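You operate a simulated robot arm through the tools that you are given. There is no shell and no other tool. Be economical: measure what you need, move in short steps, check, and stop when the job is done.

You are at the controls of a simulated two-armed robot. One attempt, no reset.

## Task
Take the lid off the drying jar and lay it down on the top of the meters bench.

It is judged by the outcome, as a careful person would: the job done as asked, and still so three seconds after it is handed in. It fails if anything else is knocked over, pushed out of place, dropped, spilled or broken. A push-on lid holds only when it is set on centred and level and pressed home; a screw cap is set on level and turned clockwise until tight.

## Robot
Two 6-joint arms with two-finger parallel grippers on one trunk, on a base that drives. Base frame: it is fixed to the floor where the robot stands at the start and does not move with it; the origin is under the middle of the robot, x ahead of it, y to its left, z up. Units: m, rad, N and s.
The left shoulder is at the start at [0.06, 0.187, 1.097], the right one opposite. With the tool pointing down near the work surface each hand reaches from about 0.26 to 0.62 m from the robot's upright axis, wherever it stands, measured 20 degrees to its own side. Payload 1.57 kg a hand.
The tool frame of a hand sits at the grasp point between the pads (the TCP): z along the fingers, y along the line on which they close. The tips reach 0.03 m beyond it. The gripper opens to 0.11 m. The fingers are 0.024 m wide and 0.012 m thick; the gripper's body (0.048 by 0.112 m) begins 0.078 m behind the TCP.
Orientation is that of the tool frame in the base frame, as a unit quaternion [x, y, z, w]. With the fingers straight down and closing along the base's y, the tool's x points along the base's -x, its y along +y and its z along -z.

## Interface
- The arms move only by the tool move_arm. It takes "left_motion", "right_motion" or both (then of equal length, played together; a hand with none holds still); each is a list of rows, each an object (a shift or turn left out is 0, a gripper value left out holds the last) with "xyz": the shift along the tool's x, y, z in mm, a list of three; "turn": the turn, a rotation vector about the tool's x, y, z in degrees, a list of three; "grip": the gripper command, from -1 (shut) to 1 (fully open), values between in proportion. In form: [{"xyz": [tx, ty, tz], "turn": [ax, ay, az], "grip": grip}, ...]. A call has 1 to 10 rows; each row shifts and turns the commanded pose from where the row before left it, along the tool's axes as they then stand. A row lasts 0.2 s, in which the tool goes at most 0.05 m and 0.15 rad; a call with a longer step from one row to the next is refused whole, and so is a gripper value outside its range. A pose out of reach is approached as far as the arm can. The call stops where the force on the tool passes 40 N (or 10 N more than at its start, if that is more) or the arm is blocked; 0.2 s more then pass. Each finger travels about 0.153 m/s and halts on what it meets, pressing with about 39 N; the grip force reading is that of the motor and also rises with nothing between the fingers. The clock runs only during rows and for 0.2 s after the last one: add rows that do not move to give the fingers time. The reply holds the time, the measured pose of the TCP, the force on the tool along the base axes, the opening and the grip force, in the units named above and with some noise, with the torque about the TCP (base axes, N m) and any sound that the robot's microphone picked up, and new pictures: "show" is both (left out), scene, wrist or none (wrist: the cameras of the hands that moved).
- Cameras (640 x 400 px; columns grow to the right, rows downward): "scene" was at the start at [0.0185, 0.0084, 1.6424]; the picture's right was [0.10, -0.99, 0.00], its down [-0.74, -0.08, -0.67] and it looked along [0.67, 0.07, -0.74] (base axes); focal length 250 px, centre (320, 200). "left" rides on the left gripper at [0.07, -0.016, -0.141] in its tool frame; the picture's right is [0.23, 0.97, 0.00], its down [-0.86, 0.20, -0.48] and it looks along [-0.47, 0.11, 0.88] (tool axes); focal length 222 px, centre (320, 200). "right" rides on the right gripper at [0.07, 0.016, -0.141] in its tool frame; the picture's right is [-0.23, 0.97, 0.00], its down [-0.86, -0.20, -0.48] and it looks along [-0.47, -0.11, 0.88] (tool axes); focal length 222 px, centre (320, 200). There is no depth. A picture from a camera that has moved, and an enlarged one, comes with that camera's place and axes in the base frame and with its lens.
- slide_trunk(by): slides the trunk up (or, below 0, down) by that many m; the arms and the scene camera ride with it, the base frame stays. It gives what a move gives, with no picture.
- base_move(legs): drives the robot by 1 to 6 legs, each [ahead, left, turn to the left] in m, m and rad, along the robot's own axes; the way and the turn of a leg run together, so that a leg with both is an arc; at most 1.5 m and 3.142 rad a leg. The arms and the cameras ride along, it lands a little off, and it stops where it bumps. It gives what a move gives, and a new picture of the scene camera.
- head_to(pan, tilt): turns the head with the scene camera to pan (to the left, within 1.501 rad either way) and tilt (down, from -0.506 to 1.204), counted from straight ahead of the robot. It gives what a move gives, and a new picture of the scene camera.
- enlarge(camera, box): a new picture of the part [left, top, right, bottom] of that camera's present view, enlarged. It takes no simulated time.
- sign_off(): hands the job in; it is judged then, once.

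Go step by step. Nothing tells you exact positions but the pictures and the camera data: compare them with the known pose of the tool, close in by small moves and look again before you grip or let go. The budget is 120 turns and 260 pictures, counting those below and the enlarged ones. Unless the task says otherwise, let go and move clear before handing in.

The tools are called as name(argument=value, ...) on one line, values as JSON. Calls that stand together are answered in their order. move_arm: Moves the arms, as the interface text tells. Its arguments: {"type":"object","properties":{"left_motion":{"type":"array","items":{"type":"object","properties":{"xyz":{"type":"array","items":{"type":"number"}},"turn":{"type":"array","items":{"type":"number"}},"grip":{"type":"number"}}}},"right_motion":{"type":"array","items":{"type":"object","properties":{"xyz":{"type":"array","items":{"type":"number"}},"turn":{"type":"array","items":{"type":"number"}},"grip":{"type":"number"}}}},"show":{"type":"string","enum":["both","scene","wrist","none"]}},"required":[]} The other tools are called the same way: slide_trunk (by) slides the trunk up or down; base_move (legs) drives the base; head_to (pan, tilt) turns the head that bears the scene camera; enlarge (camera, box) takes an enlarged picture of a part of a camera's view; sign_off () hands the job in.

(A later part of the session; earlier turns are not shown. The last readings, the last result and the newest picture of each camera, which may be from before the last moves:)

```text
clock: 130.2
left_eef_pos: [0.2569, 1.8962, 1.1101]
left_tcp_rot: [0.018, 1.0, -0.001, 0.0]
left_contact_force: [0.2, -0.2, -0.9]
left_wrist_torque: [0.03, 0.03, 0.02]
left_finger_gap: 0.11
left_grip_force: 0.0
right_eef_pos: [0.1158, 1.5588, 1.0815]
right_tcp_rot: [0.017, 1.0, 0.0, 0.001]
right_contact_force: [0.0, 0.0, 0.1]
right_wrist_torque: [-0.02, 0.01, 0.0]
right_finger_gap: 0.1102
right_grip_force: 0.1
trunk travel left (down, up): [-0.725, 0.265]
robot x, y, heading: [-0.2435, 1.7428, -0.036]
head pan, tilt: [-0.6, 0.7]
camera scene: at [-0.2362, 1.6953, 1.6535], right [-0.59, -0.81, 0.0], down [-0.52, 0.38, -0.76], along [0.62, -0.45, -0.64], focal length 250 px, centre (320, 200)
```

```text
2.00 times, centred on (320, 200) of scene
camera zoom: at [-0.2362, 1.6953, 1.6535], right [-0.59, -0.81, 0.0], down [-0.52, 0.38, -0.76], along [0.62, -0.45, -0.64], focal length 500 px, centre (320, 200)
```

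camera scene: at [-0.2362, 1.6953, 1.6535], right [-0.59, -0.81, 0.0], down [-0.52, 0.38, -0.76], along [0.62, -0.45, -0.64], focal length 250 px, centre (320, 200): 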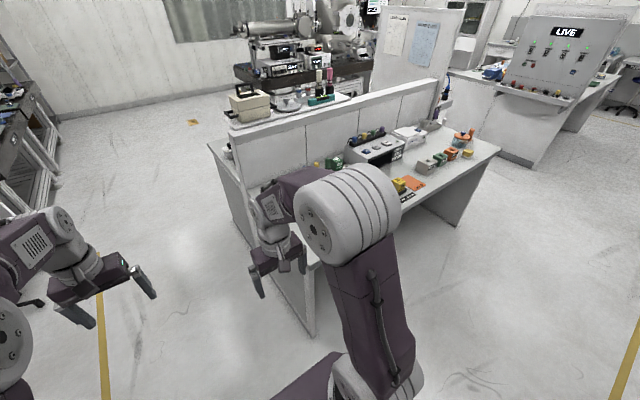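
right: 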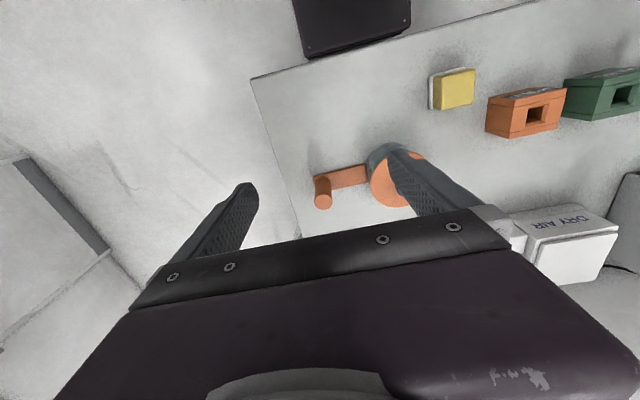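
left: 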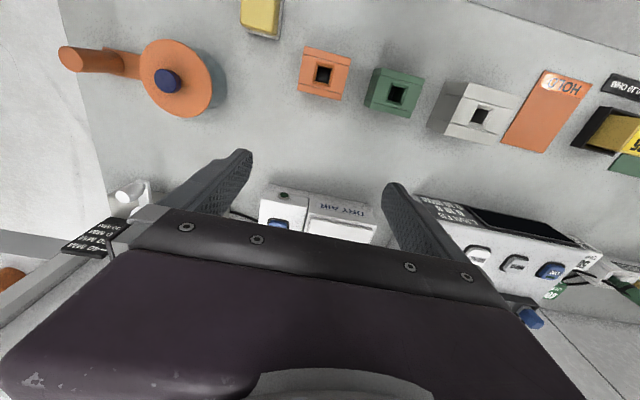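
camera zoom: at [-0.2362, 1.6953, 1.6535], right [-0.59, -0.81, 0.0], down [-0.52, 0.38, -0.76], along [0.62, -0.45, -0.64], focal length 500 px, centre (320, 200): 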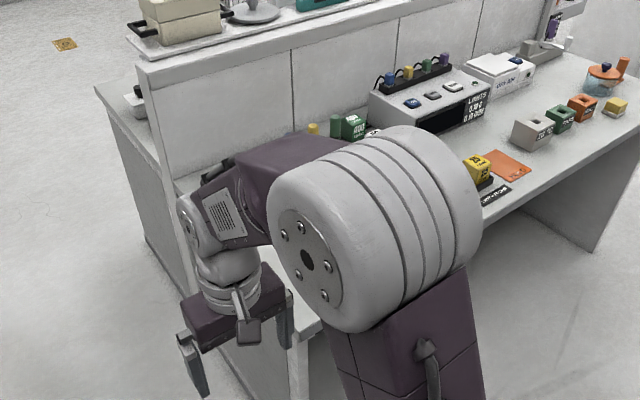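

The orange-topped item at the right end of the start bench looks like a glass jar with a lid. I'll zoom on it.

enlarge(camera="scene", box=[420, 100, 516, 160])

base_move(legs=[[0, 0, -1.0]])

head_to(pan=0.1, tilt=0.6)

enlarge(camera="scene", box=[220, 80, 420, 220])

```text
6.67 times, centred on (468, 130) of scene
camera zoom: at [-0.2362, 1.6953, 1.6535], right [-0.59, -0.81, 0.0], down [-0.52, 0.38, -0.76], along [0.62, -0.45, -0.64], focal length 1666 px, centre (-667, 667)
```

zoom: 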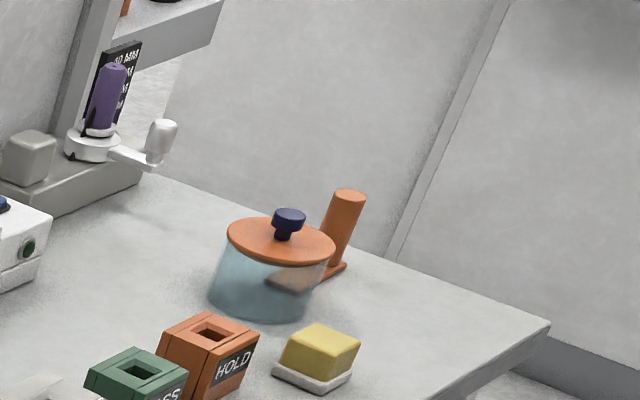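

```text
clock: 133.1
left_eef_pos: [0.1591, 1.4081, 1.1101]
left_tcp_rot: [0.489, 0.872, -0.002, 0.0]
left_contact_force: [0.1, 0.2, -0.3]
left_wrist_torque: [0.01, -0.02, 0.05]
left_finger_gap: 0.11
left_grip_force: 0.0
right_eef_pos: [-0.2001, 1.3392, 1.0808]
right_tcp_rot: [0.488, 0.873, 0.0, 0.0]
right_contact_force: [0.4, 0.2, -0.3]
right_wrist_torque: [0.0, -0.02, -0.01]
right_finger_gap: 0.11
right_grip_force: 0.1
trunk travel left (down, up): [-0.725, 0.265]
robot x, y, heading: [-0.2442, 1.7442, -1.023]
head pan, tilt: [-0.6, 0.7]
camera scene: at [-0.2803, 1.7101, 1.6535], right [-1.0, 0.05, 0.0], down [0.03, 0.64, -0.76], along [-0.04, -0.76, -0.64], focal length 250 px, centre (320, 200)
```

scene: 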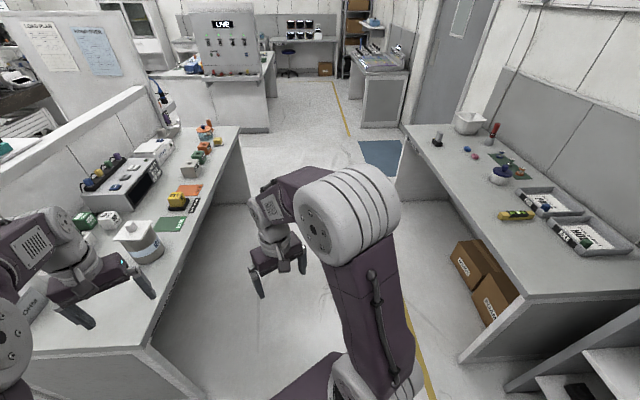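

```text
clock: 134.2
left_eef_pos: [0.1577, 1.4081, 1.1107]
left_tcp_rot: [0.489, 0.872, 0.0, 0.001]
left_contact_force: [0.3, 0.0, -0.7]
left_wrist_torque: [0.02, -0.02, 0.02]
left_finger_gap: 0.1102
left_grip_force: 0.0
right_eef_pos: [-0.2001, 1.3397, 1.0812]
right_tcp_rot: [0.489, 0.872, 0.0, 0.0]
right_contact_force: [0.2, 0.9, 0.4]
right_wrist_torque: [0.0, 0.02, -0.01]
right_finger_gap: 0.1099
right_grip_force: 0.2
trunk travel left (down, up): [-0.725, 0.265]
robot x, y, heading: [-0.2462, 1.7437, -1.019]
head pan, tilt: [0.099, 0.6]
camera scene: at [-0.2227, 1.7244, 1.6621], right [-0.8, -0.6, 0.0], down [-0.34, 0.45, -0.82], along [0.5, -0.66, -0.57], focal length 250 px, centre (320, 200)
```

scene: 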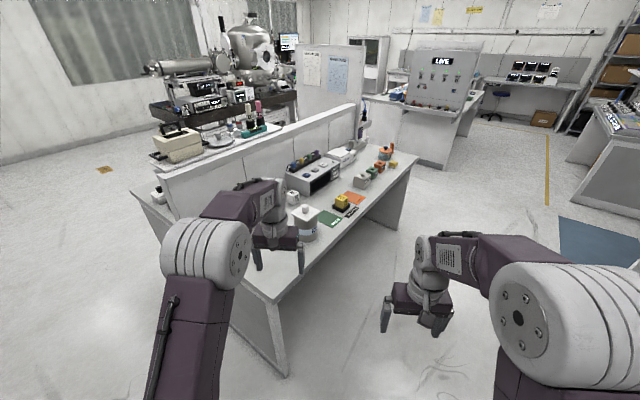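

```text
2.86 times, centred on (320, 150) of scene
camera zoom: at [-0.2227, 1.7244, 1.6621], right [-0.8, -0.6, 0.0], down [-0.34, 0.45, -0.82], along [0.5, -0.66, -0.57], focal length 714 px, centre (320, 343)
```

zoom: 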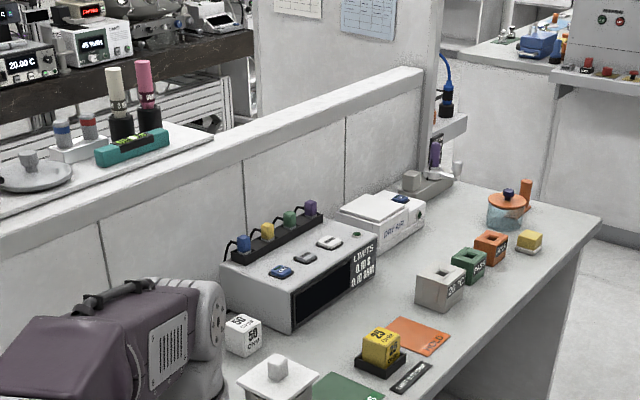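

The glass jar with an orange lid and blue knob beside the DRY AIR unit on the start bench must be the drying jar, and the bench with the meters is that same one. I'll go back to it.

base_move(legs=[[0, 0, 1.02], [0, -1.2, 0], [0, -0.4, 0]])

head_to(pan=-0.1, tilt=0.7)

enlarge(camera="scene", box=[260, 140, 460, 265])

```text
clock: 144.9
left_eef_pos: [0.2304, 0.3018, 1.1094]
left_tcp_rot: [0.006, 1.0, -0.001, 0.001]
left_contact_force: [0.3, 0.4, -0.9]
left_wrist_torque: [-0.03, -0.04, -0.01]
left_finger_gap: 0.1101
left_grip_force: 0.1
right_eef_pos: [0.0973, -0.0372, 1.0812]
right_tcp_rot: [0.005, 1.0, 0.0, 0.0]
right_contact_force: [0.6, 0.5, 1.0]
right_wrist_torque: [-0.01, -0.01, 0.02]
right_finger_gap: 0.11
right_grip_force: 0.2
trunk travel left (down, up): [-0.725, 0.265]
robot x, y, heading: [-0.2685, 0.1384, -0.009]
head pan, tilt: [0.099, 0.6]
camera scene: at [-0.2404, 0.1483, 1.6621], right [0.09, -1.0, 0.0], down [-0.56, -0.05, -0.82], along [0.82, 0.07, -0.57], focal length 250 px, centre (320, 200)
```

scene: 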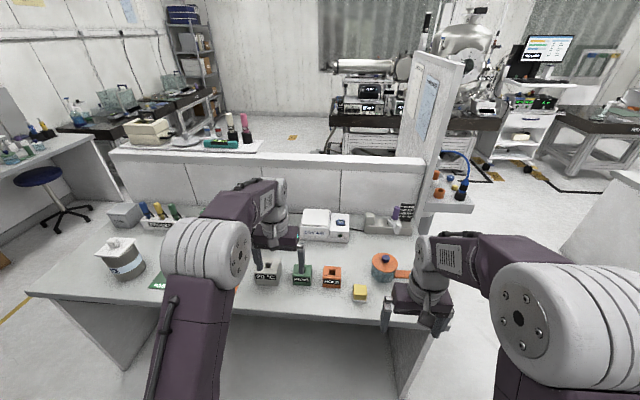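

```text
clock: 145.7
left_eef_pos: [0.2306, 0.3018, 1.1096]
left_tcp_rot: [0.007, 1.0, 0.0, 0.001]
left_contact_force: [-0.3, 1.1, -0.3]
left_wrist_torque: [0.04, 0.0, -0.01]
left_finger_gap: 0.11
left_grip_force: 0.0
right_eef_pos: [0.0967, -0.0388, 1.082]
right_tcp_rot: [0.006, 1.0, -0.001, 0.0]
right_contact_force: [-0.3, -0.4, 0.0]
right_wrist_torque: [0.04, 0.03, -0.01]
right_finger_gap: 0.1101
right_grip_force: 0.1
trunk travel left (down, up): [-0.725, 0.265]
robot x, y, heading: [-0.2658, 0.1339, -0.014]
head pan, tilt: [-0.099, 0.7]
camera scene: at [-0.2441, 0.1294, 1.6535], right [-0.11, -0.99, 0.0], down [-0.64, 0.07, -0.77], along [0.76, -0.09, -0.64], focal length 250 px, centre (320, 200)
```

scene: 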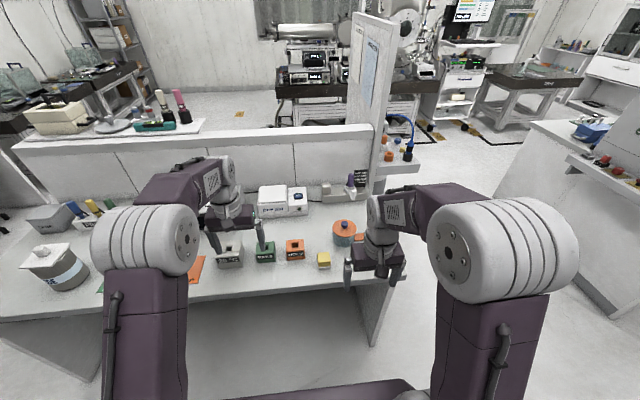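

```text
3.20 times, centred on (360, 202) of scene
camera zoom: at [-0.2441, 0.1294, 1.6535], right [-0.11, -0.99, 0.0], down [-0.64, 0.07, -0.77], along [0.76, -0.09, -0.64], focal length 800 px, centre (192, 192)
```

zoom: 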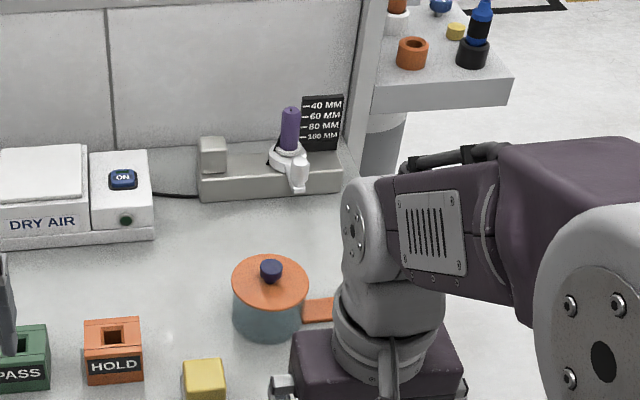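

The jar sits near (0.47, -0.05). I'll drive forward to it, with the right arm positioned over the jar.

base_move(legs=[[0.28, 0, 0.01]])

enlarge(camera="right", box=[0, 0, 640, 400])

```text
clock: 147.6
left_eef_pos: [0.5089, 0.3041, 1.1111]
left_tcp_rot: [0.002, 1.0, -0.002, 0.001]
left_contact_force: [-0.7, -0.7, 0.3]
left_wrist_torque: [0.0, 0.01, 0.03]
left_finger_gap: 0.1099
left_grip_force: 0.0
right_eef_pos: [0.3786, -0.0356, 1.0814]
right_tcp_rot: [0.001, 1.0, 0.0, 0.001]
right_contact_force: [0.3, 0.3, 0.2]
right_wrist_torque: [-0.01, 0.0, -0.02]
right_finger_gap: 0.1098
right_grip_force: 0.0
trunk travel left (down, up): [-0.725, 0.265]
robot x, y, heading: [0.0131, 0.1368, -0.001]
head pan, tilt: [-0.099, 0.7]
camera scene: at [0.0358, 0.1282, 1.6535], right [-0.1, -0.99, 0.0], down [-0.64, 0.07, -0.77], along [0.76, -0.08, -0.64], focal length 250 px, centre (320, 200)
```

scene: 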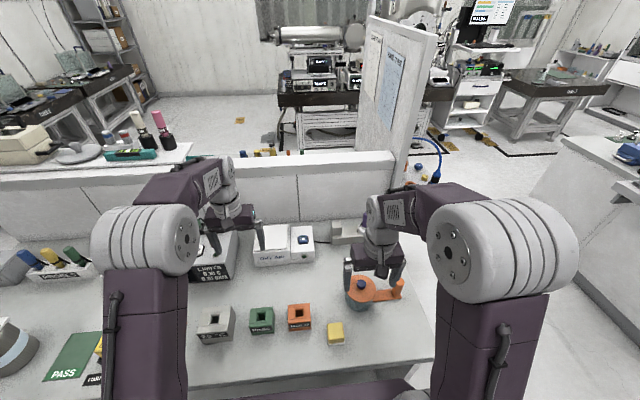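

```text
1.00 times, centred on (320, 200) of right
camera zoom: at [0.31, -0.0207, 1.2221], right [0.23, 0.97, 0.0], down [0.85, -0.2, 0.48], along [0.47, -0.11, -0.88], focal length 222 px, centre (320, 200)
```

zoom: 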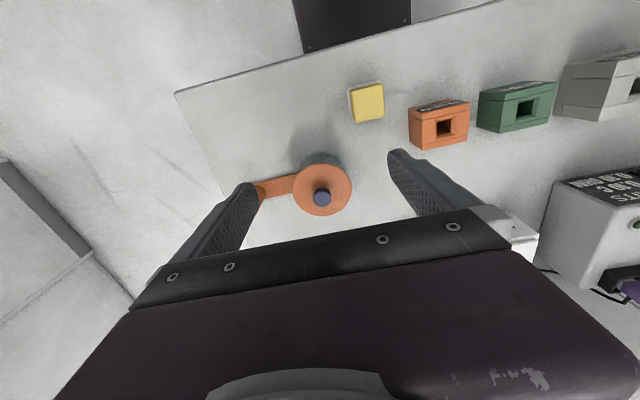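

The wrist camera puts the knob at about (0.47, -0.055). I'll zoom to understand the orange bar and the lid shape.

enlarge(camera="right", box=[220, 110, 420, 235])

enlarge(camera="scene", box=[320, 250, 440, 350])

enlarge(camera="left", box=[0, 0, 640, 400])

```text
3.20 times, centred on (320, 172) of right
camera zoom: at [0.31, -0.0207, 1.2221], right [0.23, 0.97, 0.0], down [0.85, -0.2, 0.48], along [0.47, -0.11, -0.88], focal length 711 px, centre (320, 288)
```

zoom: 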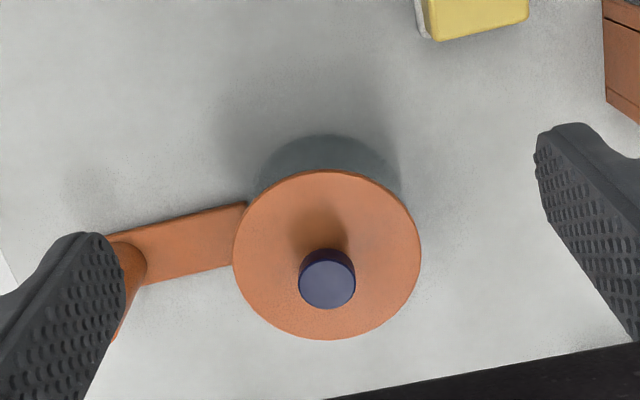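

```text
4.00 times, centred on (380, 300) of scene
camera zoom: at [0.0358, 0.1282, 1.6535], right [-0.1, -0.99, 0.0], down [-0.64, 0.07, -0.77], along [0.76, -0.08, -0.64], focal length 1000 px, centre (80, -200)
```

zoom: 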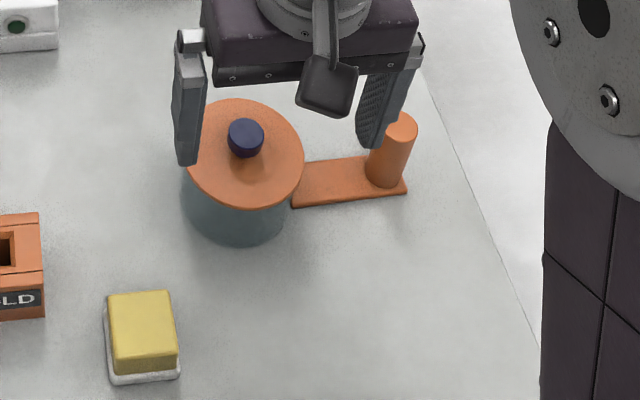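

```text
1.00 times, centred on (320, 200) of left
camera zoom: at [0.4394, 0.2907, 1.2531], right [-0.22, 0.97, 0.0], down [0.85, 0.2, 0.48], along [0.47, 0.11, -0.88], focal length 222 px, centre (320, 200)
```

zoom: 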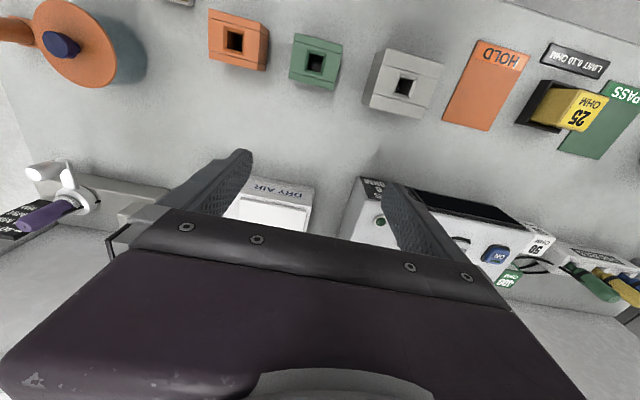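

The orange bar is a separate piece next to the jar. I'll move the right hand above the knob with partly closed fingers, then descend some.

move_arm(right_motion=[{"xyz": [-46, -10, 0], "grip": 0.1}, {"xyz": [-46, -10, 0]}, {"xyz": [0, 0, 40]}, {"xyz": [0, 0, 40]}, {}])

enlarge(camera="right", box=[200, 80, 440, 230])

enlarge(camera="scene", box=[320, 230, 440, 330])

```text
clock: 148.8
left_eef_pos: [0.5088, 0.3055, 1.11]
left_tcp_rot: [0.001, 1.0, -0.002, 0.001]
left_contact_force: [-0.4, -0.7, 0.3]
left_wrist_torque: [-0.01, -0.01, 0.0]
left_finger_gap: 0.1101
left_grip_force: 0.1
right_eef_pos: [0.4713, -0.0566, 1.0007]
right_tcp_rot: [0.001, 1.0, 0.0, -0.001]
right_contact_force: [0.3, -0.1, -0.1]
right_wrist_torque: [0.0, -0.04, 0.02]
right_finger_gap: 0.0604
right_grip_force: 0.0
trunk travel left (down, up): [-0.725, 0.265]
robot x, y, heading: [0.0122, 0.1349, 0.002]
head pan, tilt: [-0.099, 0.7]
camera scene: at [0.0373, 0.1283, 1.6535], right [-0.1, -0.99, 0.0], down [-0.64, 0.07, -0.76], along [0.76, -0.08, -0.64], focal length 250 px, centre (320, 200)
camera right: at [0.4026, -0.0416, 1.1405], right [0.23, 0.97, 0.0], down [0.85, -0.2, 0.48], along [0.47, -0.11, -0.88], focal length 222 px, centre (320, 200)
```

scene: 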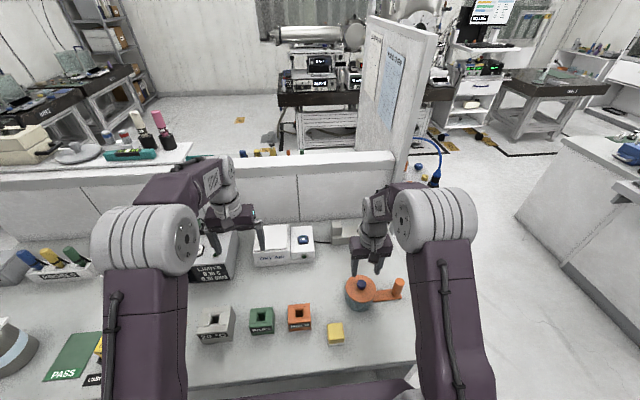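
right: 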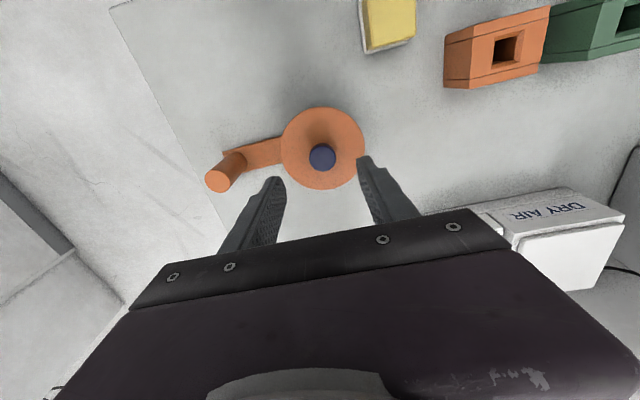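

```text
2.67 times, centred on (320, 155) of right
camera zoom: at [0.4026, -0.0416, 1.1405], right [0.23, 0.97, 0.0], down [0.85, -0.2, 0.48], along [0.47, -0.11, -0.88], focal length 592 px, centre (320, 320)
```

zoom: 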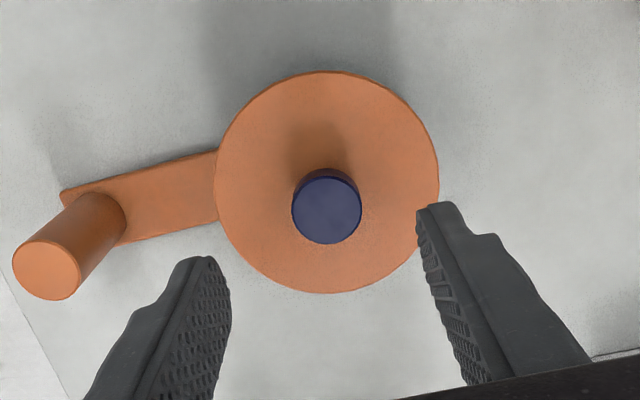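

```text
4.00 times, centred on (380, 280) of scene
camera zoom: at [0.0373, 0.1283, 1.6535], right [-0.1, -0.99, 0.0], down [-0.64, 0.07, -0.76], along [0.76, -0.08, -0.64], focal length 1000 px, centre (80, -120)
```

zoom: 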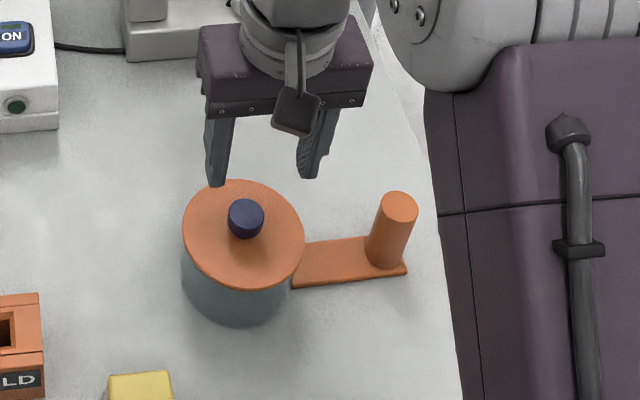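

Triangulation gives the knob top at about (0.477, -0.056, 0.907). I'll descend gently, with tips to about z = 0.895, and look.

move_arm(right_motion=[{"xyz": [-6, 1, 25]}, {"xyz": [0, 0, 25]}, {"xyz": [0, 0, 25]}, {}])

enlarge(camera="right", box=[200, 80, 440, 230])

enlarge(camera="scene", box=[320, 230, 440, 330])

```text
clock: 149.8
left_eef_pos: [0.5106, 0.3046, 1.1097]
left_tcp_rot: [0.002, 1.0, -0.002, 0.001]
left_contact_force: [0.4, -0.3, 0.3]
left_wrist_torque: [0.01, 0.01, 0.0]
left_finger_gap: 0.11
left_grip_force: 0.1
right_eef_pos: [0.4778, -0.0558, 0.9268]
right_tcp_rot: [0.001, 1.0, 0.0, 0.001]
right_contact_force: [-0.5, 0.4, 0.9]
right_wrist_torque: [-0.03, 0.04, -0.01]
right_finger_gap: 0.0604
right_grip_force: 0.0
trunk travel left (down, up): [-0.725, 0.265]
robot x, y, heading: [0.0148, 0.1367, -0.004]
head pan, tilt: [-0.099, 0.7]
camera scene: at [0.0375, 0.1283, 1.6535], right [-0.1, -0.99, 0.0], down [-0.64, 0.07, -0.76], along [0.76, -0.08, -0.64], focal length 250 px, centre (320, 200)
camera right: at [0.409, -0.0396, 1.067], right [0.23, 0.97, 0.0], down [0.85, -0.2, 0.48], along [0.47, -0.11, -0.88], focal length 222 px, centre (320, 200)
```

scene: 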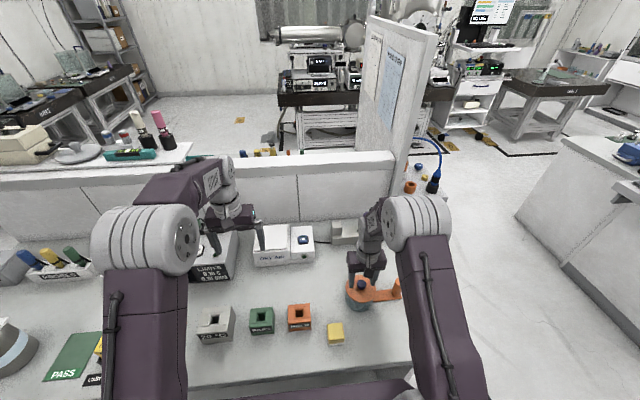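
right: 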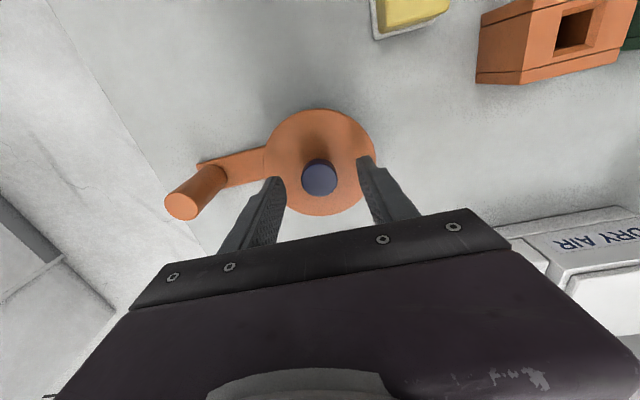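

```text
2.67 times, centred on (320, 155) of right
camera zoom: at [0.409, -0.0396, 1.067], right [0.23, 0.97, 0.0], down [0.85, -0.2, 0.48], along [0.47, -0.11, -0.88], focal length 592 px, centre (320, 320)
```

zoom: 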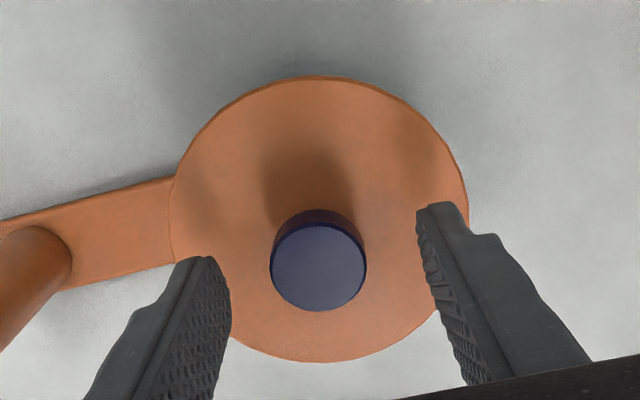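

```text
4.00 times, centred on (380, 280) of scene
camera zoom: at [0.0375, 0.1283, 1.6535], right [-0.1, -0.99, 0.0], down [-0.64, 0.07, -0.76], along [0.76, -0.08, -0.64], focal length 1000 px, centre (80, -120)
```

zoom: 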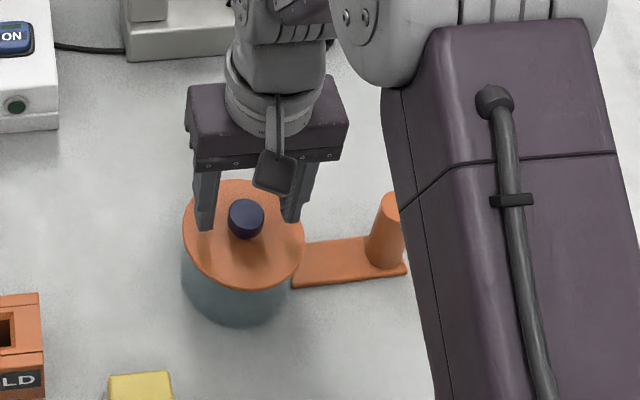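

Aligned. I'll lower 14 mm and close on the knob.

move_arm(right_motion=[{"xyz": [2, 0, 14]}, {}, {"grip": -0.4}, {"grip": -1}, {}, {}])

enlarge(camera="right", box=[200, 80, 440, 230])

```text
clock: 151.2
left_eef_pos: [0.5098, 0.305, 1.1115]
left_tcp_rot: [0.002, 1.0, -0.001, 0.001]
left_contact_force: [-0.3, 0.5, 0.5]
left_wrist_torque: [-0.02, -0.01, -0.01]
left_finger_gap: 0.1101
left_grip_force: 0.0
right_eef_pos: [0.4758, -0.057, 0.9124]
right_tcp_rot: [0.002, 1.0, 0.001, -0.001]
right_contact_force: [-1.3, 1.4, -0.3]
right_wrist_torque: [0.01, 0.0, -0.05]
right_finger_gap: 0.0283
right_grip_force: 38.4
trunk travel left (down, up): [-0.725, 0.265]
robot x, y, heading: [0.0149, 0.1345, 0.001]
head pan, tilt: [-0.099, 0.7]
camera scene: at [0.0373, 0.1283, 1.6535], right [-0.1, -0.99, 0.0], down [-0.64, 0.07, -0.76], along [0.76, -0.08, -0.64], focal length 250 px, centre (320, 200)
camera right: at [0.407, -0.0398, 1.0532], right [0.23, 0.97, 0.0], down [0.85, -0.2, 0.48], along [0.47, -0.11, -0.88], focal length 222 px, centre (320, 200)
```

scene: 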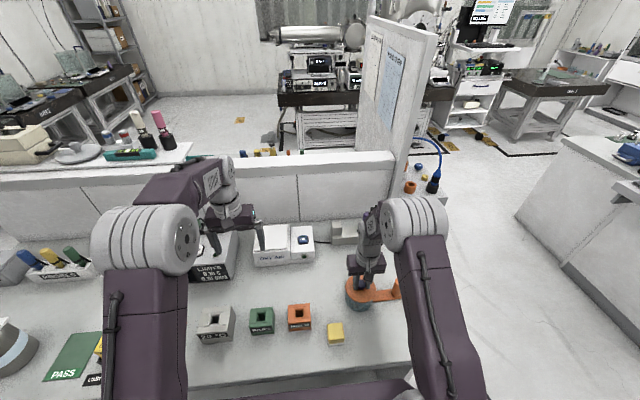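
right: 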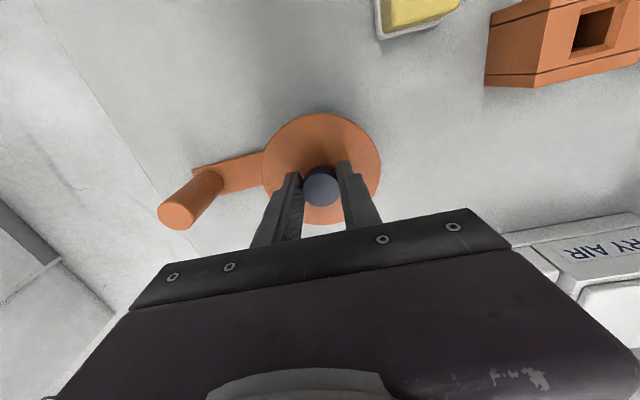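

```text
2.67 times, centred on (320, 155) of right
camera zoom: at [0.407, -0.0398, 1.0532], right [0.23, 0.97, 0.0], down [0.85, -0.2, 0.48], along [0.47, -0.11, -0.88], focal length 592 px, centre (320, 320)
```

zoom: 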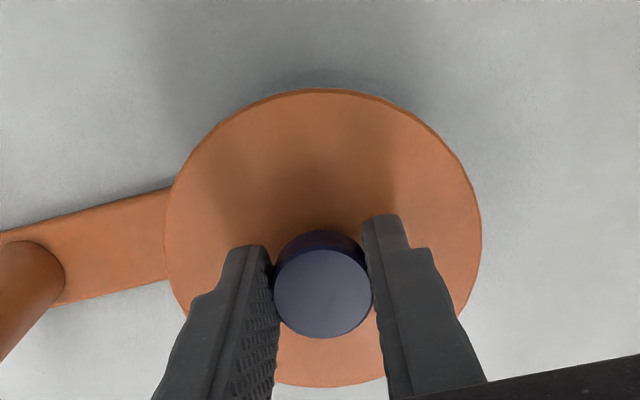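

The knob is gripped (28 mm). I'll lift slowly.

move_arm(right_motion=[{"xyz": [0, 0, -5], "grip": -1}, {"xyz": [0, 0, -5]}, {"xyz": [0, 0, -15]}, {"xyz": [0, 0, -25]}, {"xyz": [0, 0, -25]}, {}])

enlarge(camera="scene", box=[200, 200, 440, 380])

```text
clock: 152.6
left_eef_pos: [0.5103, 0.3041, 1.1104]
left_tcp_rot: [0.001, 1.0, -0.001, 0.0]
left_contact_force: [0.4, 0.3, -0.4]
left_wrist_torque: [0.02, -0.02, -0.01]
left_finger_gap: 0.1101
left_grip_force: 0.0
right_eef_pos: [0.4762, -0.0555, 0.9875]
right_tcp_rot: [0.001, 1.0, -0.001, 0.0]
right_contact_force: [-0.1, -0.1, -0.4]
right_wrist_torque: [0.0, -0.04, -0.01]
right_finger_gap: 0.0001
right_grip_force: 21.8
trunk travel left (down, up): [-0.725, 0.265]
robot x, y, heading: [0.0172, 0.1353, -0.003]
head pan, tilt: [-0.099, 0.7]
camera scene: at [0.0379, 0.1281, 1.6535], right [-0.1, -0.99, 0.0], down [-0.64, 0.07, -0.76], along [0.76, -0.08, -0.64], focal length 250 px, centre (320, 200)
camera right: at [0.4074, -0.0392, 1.1281], right [0.23, 0.97, 0.0], down [0.85, -0.2, 0.48], along [0.47, -0.11, -0.88], focal length 222 px, centre (320, 200)
```

scene: 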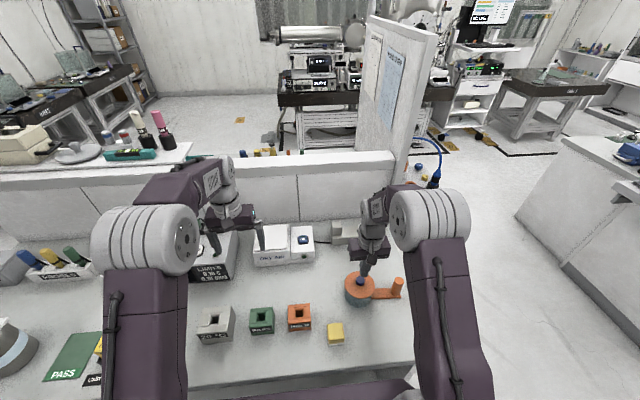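
right: 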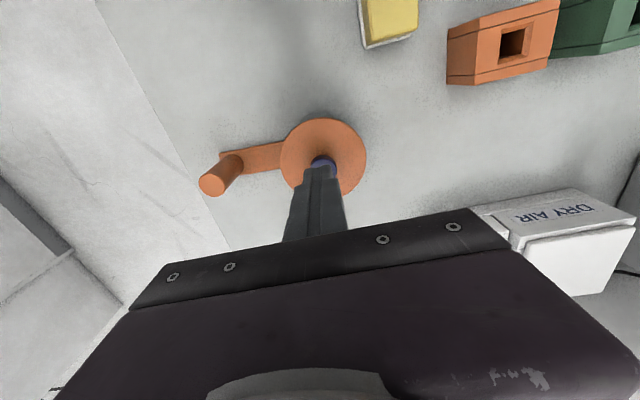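

```text
2.22 times, centred on (320, 290) of scene
camera zoom: at [0.0379, 0.1281, 1.6535], right [-0.1, -0.99, 0.0], down [-0.64, 0.07, -0.76], along [0.76, -0.08, -0.64], focal length 555 px, centre (320, 0)
```

zoom: 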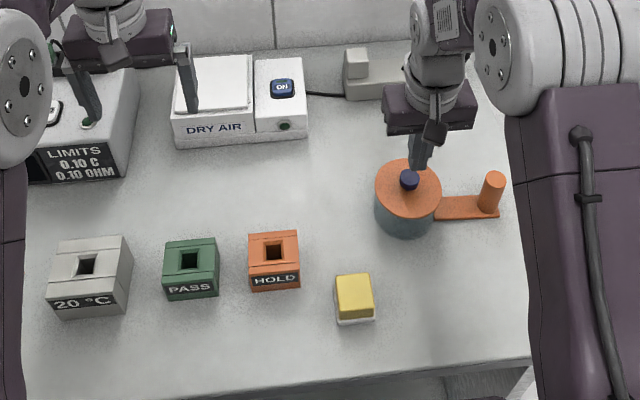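

The fingers slipped off, so the lid is held firmly. I'll reopen, grip deeper and test the pull force in small steps.

move_arm(right_motion=[{"grip": 0.1}, {}, {}, {"xyz": [0, 0, 40]}, {"xyz": [0, 0, 28]}, {"xyz": [0, 0, 5]}, {"xyz": [0, 0, 3]}, {}], show="wrist")

enlarge(camera="right", box=[200, 80, 440, 230])

```text
clock: 154.4
left_eef_pos: [0.5108, 0.3054, 1.1108]
left_tcp_rot: [0.002, 1.0, -0.001, 0.001]
left_contact_force: [0.1, -0.8, 0.7]
left_wrist_torque: [0.01, 0.0, -0.02]
left_finger_gap: 0.11
left_grip_force: 0.0
right_eef_pos: [0.4755, -0.0561, 0.9114]
right_tcp_rot: [0.0, 1.0, 0.0, 0.0]
right_contact_force: [-0.4, 0.0, 0.2]
right_wrist_torque: [0.01, -0.01, 0.01]
right_finger_gap: 0.0604
right_grip_force: 0.0
trunk travel left (down, up): [-0.725, 0.265]
robot x, y, heading: [0.0139, 0.1378, -0.0]
head pan, tilt: [-0.099, 0.7]
camera right: at [0.4065, -0.0402, 1.051], right [0.23, 0.97, 0.0], down [0.85, -0.2, 0.48], along [0.47, -0.11, -0.88], focal length 222 px, centre (320, 200)
```

right: 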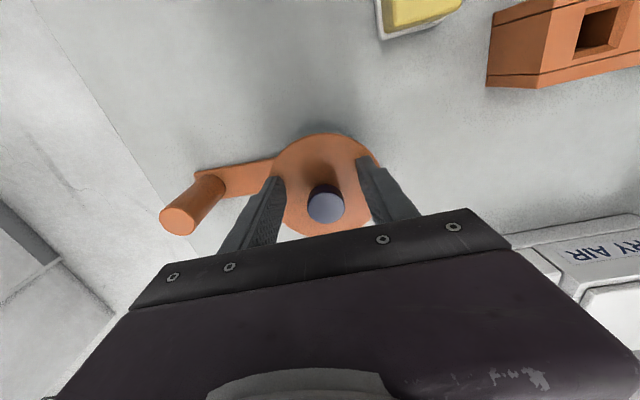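

```text
2.67 times, centred on (320, 155) of right
camera zoom: at [0.4065, -0.0402, 1.051], right [0.23, 0.97, 0.0], down [0.85, -0.2, 0.48], along [0.47, -0.11, -0.88], focal length 592 px, centre (320, 320)
```

zoom: 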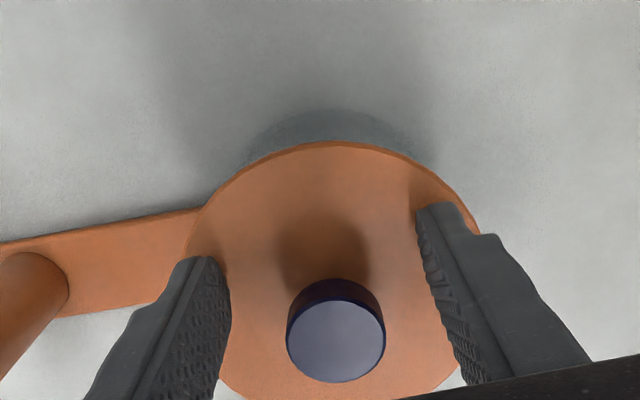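

The lid seems to have shifted on the jar. I'll check from the scene camera.

enlarge(camera="scene", box=[330, 250, 420, 320])

move_arm(right_motion=[{"xyz": [0, 0, -40]}, {"xyz": [0, 0, -40]}, {}], show="wrist")

enlarge(camera="right", box=[200, 80, 440, 230])

enlarge(camera="scene", box=[330, 250, 420, 320])

```text
5.71 times, centred on (375, 285) of scene
camera zoom: at [0.0374, 0.1282, 1.6535], right [-0.1, -0.99, 0.0], down [-0.64, 0.07, -0.76], along [0.76, -0.08, -0.64], focal length 1428 px, centre (6, -286)
```

zoom: 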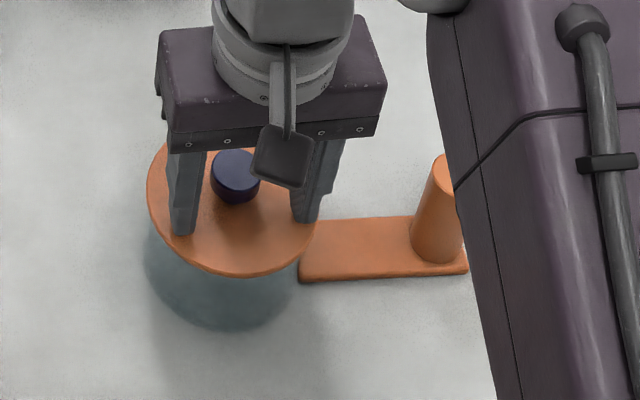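

```text
clock: 155.2
left_eef_pos: [0.5103, 0.305, 1.1096]
left_tcp_rot: [0.002, 1.0, -0.001, 0.0]
left_contact_force: [-0.4, 0.0, -0.4]
left_wrist_torque: [0.0, 0.0, 0.01]
left_finger_gap: 0.11
left_grip_force: 0.0
right_eef_pos: [0.4756, -0.0552, 0.9911]
right_tcp_rot: [0.0, 1.0, 0.0, 0.0]
right_contact_force: [0.6, -0.1, -0.5]
right_wrist_torque: [0.03, 0.01, 0.01]
right_finger_gap: 0.0606
right_grip_force: 0.1
trunk travel left (down, up): [-0.725, 0.265]
robot x, y, heading: [0.0163, 0.1379, 0.002]
head pan, tilt: [-0.099, 0.7]
camera right: at [0.4071, -0.0404, 1.1324], right [0.23, 0.97, 0.0], down [0.85, -0.2, 0.48], along [0.47, -0.11, -0.88], focal length 222 px, centre (320, 200)
```

right: 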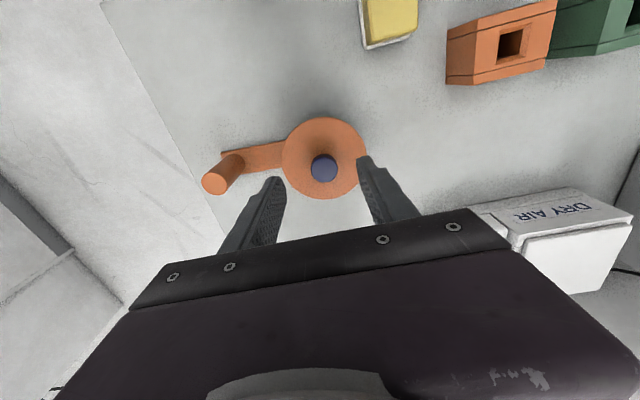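

```text
2.67 times, centred on (320, 155) of right
camera zoom: at [0.4071, -0.0404, 1.1324], right [0.23, 0.97, 0.0], down [0.85, -0.2, 0.48], along [0.47, -0.11, -0.88], focal length 592 px, centre (320, 320)
```

zoom: 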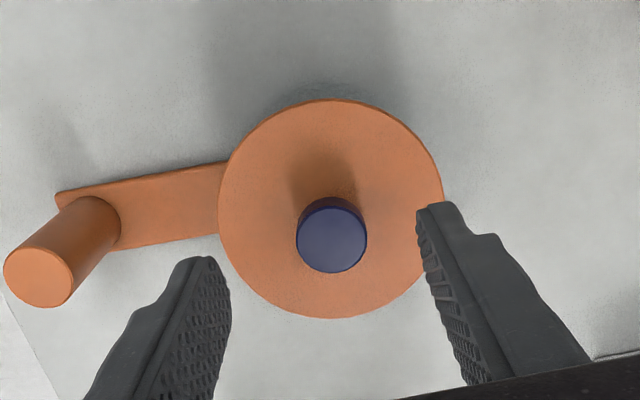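

```text
5.71 times, centred on (375, 285) of scene
camera zoom: at [0.0384, 0.128, 1.6535], right [-0.1, -0.99, 0.0], down [-0.64, 0.07, -0.76], along [0.76, -0.08, -0.64], focal length 1428 px, centre (6, -286)
```

zoom: 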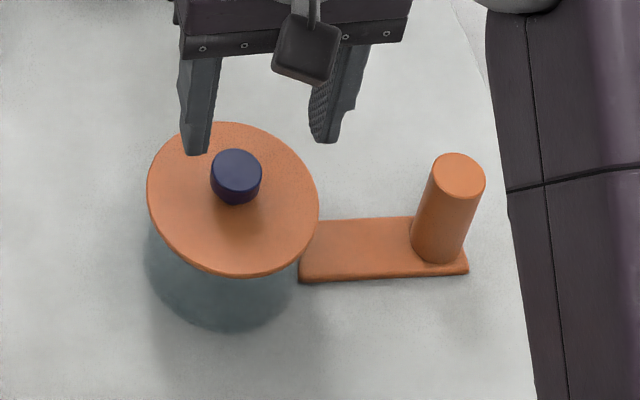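

The lid has slid about 15 mm in +x on the jar, so it is loose now. I'll re-centre over the knob and look before gripping deeper.

move_arm(right_motion=[{"xyz": [-17, 0, 30]}, {"xyz": [0, 0, 35]}, {"xyz": [0, 0, 12]}, {}], show="wrist")

enlarge(camera="right", box=[200, 80, 440, 230])

enlarge(camera="scene", box=[330, 250, 420, 320])

```text
clock: 156.2
left_eef_pos: [0.5103, 0.3049, 1.1105]
left_tcp_rot: [0.002, 1.0, -0.002, 0.001]
left_contact_force: [0.1, 1.3, -0.1]
left_wrist_torque: [0.03, -0.03, 0.0]
left_finger_gap: 0.1099
left_grip_force: 0.1
right_eef_pos: [0.4921, -0.0558, 0.914]
right_tcp_rot: [0.0, 1.0, 0.0, 0.0]
right_contact_force: [0.3, 0.7, 0.3]
right_wrist_torque: [0.02, 0.01, 0.04]
right_finger_gap: 0.0604
right_grip_force: 0.0
trunk travel left (down, up): [-0.725, 0.265]
robot x, y, heading: [0.0143, 0.1415, -0.002]
head pan, tilt: [-0.099, 0.7]
camera right: at [0.4233, -0.0398, 1.0545], right [0.23, 0.97, 0.0], down [0.85, -0.2, 0.48], along [0.47, -0.11, -0.88], focal length 222 px, centre (320, 200)
```

right: 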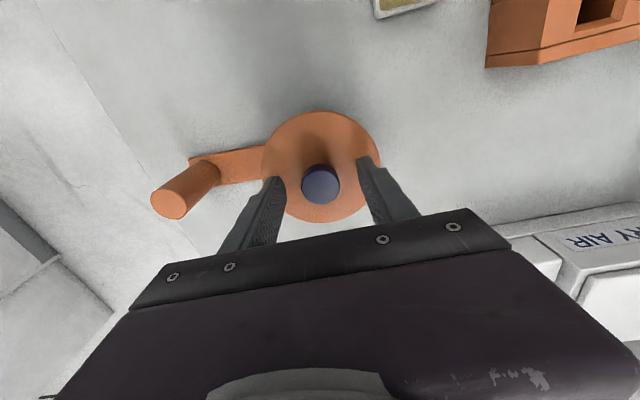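

```text
2.67 times, centred on (320, 155) of right
camera zoom: at [0.4233, -0.0398, 1.0545], right [0.23, 0.97, 0.0], down [0.85, -0.2, 0.48], along [0.47, -0.11, -0.88], focal length 592 px, centre (320, 320)
```

zoom: 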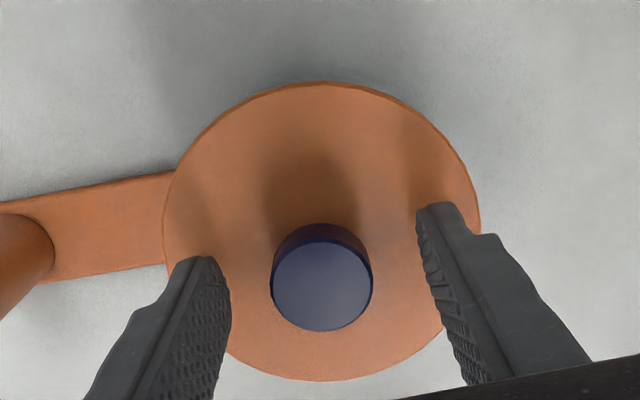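

```text
5.71 times, centred on (375, 285) of scene
camera zoom: at [0.0378, 0.1283, 1.6535], right [-0.1, -0.99, 0.0], down [-0.64, 0.07, -0.76], along [0.76, -0.08, -0.64], focal length 1428 px, centre (6, -286)
```

zoom: 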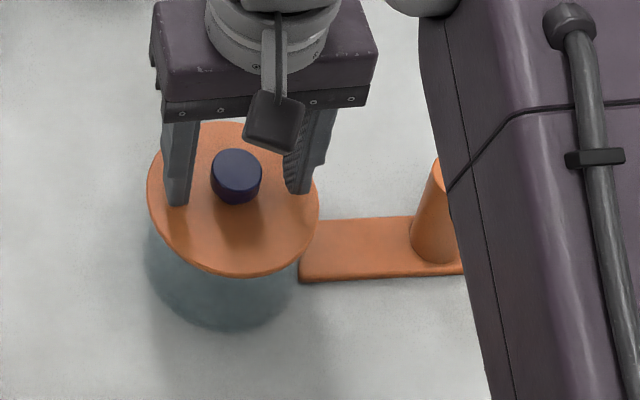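

The knob is centred between the fingers again. I'll lower a little more, grip, and lift a few mm to read the force.

move_arm(right_motion=[{"xyz": [0, 0, 3]}, {"xyz": [0, 0, 3]}, {"grip": -0.4}, {"grip": -1}, {}, {}], show="wrist")

move_arm(right_motion=[{"xyz": [0, 0, -2]}], show="wrist")

enlarge(camera="scene", box=[330, 250, 420, 320])

```text
clock: 157.6
left_eef_pos: [0.5096, 0.306, 1.1098]
left_tcp_rot: [0.002, 1.0, -0.001, 0.001]
left_contact_force: [0.7, -0.7, 0.4]
left_wrist_torque: [0.0, -0.01, -0.01]
left_finger_gap: 0.1102
left_grip_force: 0.1
right_eef_pos: [0.4928, -0.0565, 0.9081]
right_tcp_rot: [0.001, 1.0, 0.0, 0.0]
right_contact_force: [-0.3, 0.2, -0.8]
right_wrist_torque: [-0.02, -0.03, 0.0]
right_finger_gap: 0.0283
right_grip_force: 39.1
trunk travel left (down, up): [-0.725, 0.265]
robot x, y, heading: [0.0123, 0.138, -0.001]
head pan, tilt: [-0.099, 0.7]
camera right: at [0.4234, -0.0396, 1.0492], right [0.23, 0.97, 0.0], down [0.85, -0.2, 0.48], along [0.47, -0.11, -0.88], focal length 222 px, centre (320, 200)
```

right: 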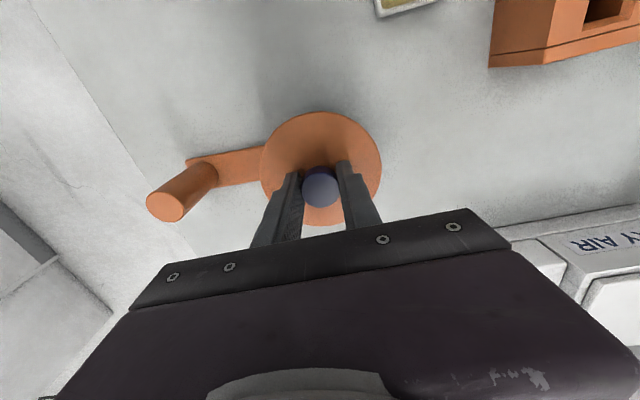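

```text
clock: 158.0
left_eef_pos: [0.5099, 0.3039, 1.1102]
left_tcp_rot: [0.002, 1.0, -0.001, 0.001]
left_contact_force: [-0.4, -0.5, 0.3]
left_wrist_torque: [-0.01, 0.03, -0.01]
left_finger_gap: 0.11
left_grip_force: 0.1
right_eef_pos: [0.492, -0.0546, 0.9105]
right_tcp_rot: [0.002, 1.0, 0.001, 0.001]
right_contact_force: [-0.9, -0.1, -1.7]
right_wrist_torque: [0.12, -0.01, -0.05]
right_finger_gap: 0.0283
right_grip_force: 38.7
trunk travel left (down, up): [-0.725, 0.265]
robot x, y, heading: [0.0135, 0.1372, -0.007]
head pan, tilt: [-0.099, 0.7]
camera right: at [0.4235, -0.0393, 1.0509], right [0.23, 0.97, 0.0], down [0.85, -0.2, 0.48], along [0.47, -0.11, -0.88], focal length 222 px, centre (320, 200)
```

right: 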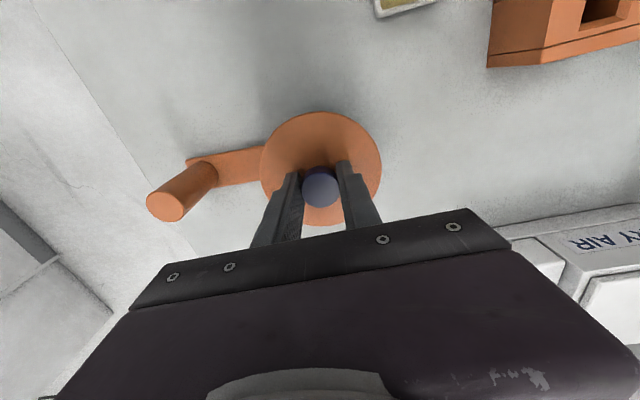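

```text
5.71 times, centred on (375, 285) of scene
camera zoom: at [0.0376, 0.1281, 1.6535], right [-0.1, -0.99, 0.0], down [-0.64, 0.07, -0.76], along [0.76, -0.08, -0.64], focal length 1428 px, centre (6, -286)
```

zoom: 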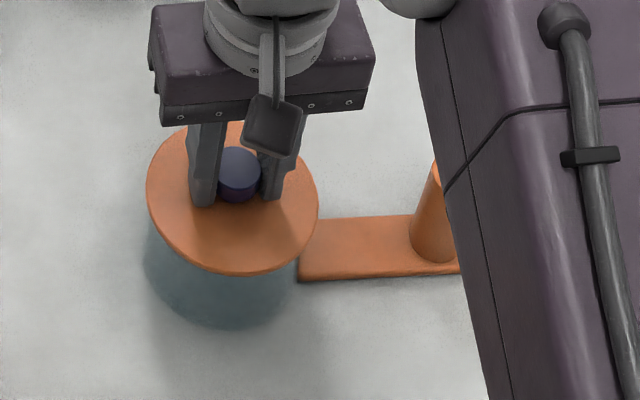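

Only about 1–2 N: the lid appears to be moving freely. I'll continue lifting slowly.

move_arm(right_motion=[{"xyz": [0, 0, -4]}, {"xyz": [0, 0, -4]}, {"xyz": [0, 0, -4]}, {}], show="wrist")

enlarge(camera="scene", box=[330, 250, 420, 320])

```text
clock: 159.0
left_eef_pos: [0.5112, 0.3047, 1.1105]
left_tcp_rot: [0.001, 1.0, -0.001, 0.001]
left_contact_force: [-0.2, 0.2, -1.1]
left_wrist_torque: [0.0, 0.0, 0.0]
left_finger_gap: 0.1101
left_grip_force: 0.1
right_eef_pos: [0.4916, -0.0558, 0.9227]
right_tcp_rot: [0.001, 1.0, 0.001, -0.001]
right_contact_force: [-0.3, 0.3, -0.9]
right_wrist_torque: [0.07, 0.0, 0.06]
right_finger_gap: 0.0281
right_grip_force: 38.8
trunk travel left (down, up): [-0.725, 0.265]
robot x, y, heading: [0.0121, 0.1365, -0.002]
head pan, tilt: [-0.099, 0.7]
camera right: at [0.4236, -0.0395, 1.0627], right [0.23, 0.97, 0.0], down [0.85, -0.2, 0.48], along [0.47, -0.11, -0.88], focal length 222 px, centre (320, 200)
```

right: 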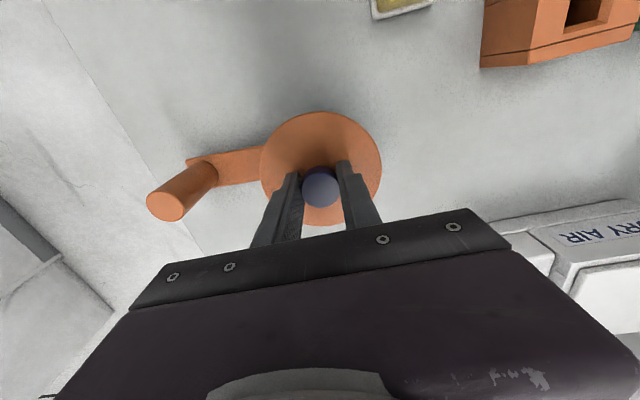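

```text
5.71 times, centred on (375, 285) of scene
camera zoom: at [0.0377, 0.1281, 1.6535], right [-0.1, -0.99, 0.0], down [-0.64, 0.07, -0.76], along [0.76, -0.08, -0.64], focal length 1428 px, centre (6, -286)
```

zoom: 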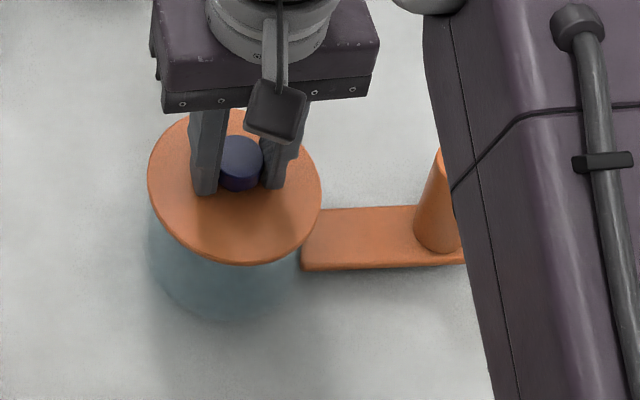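

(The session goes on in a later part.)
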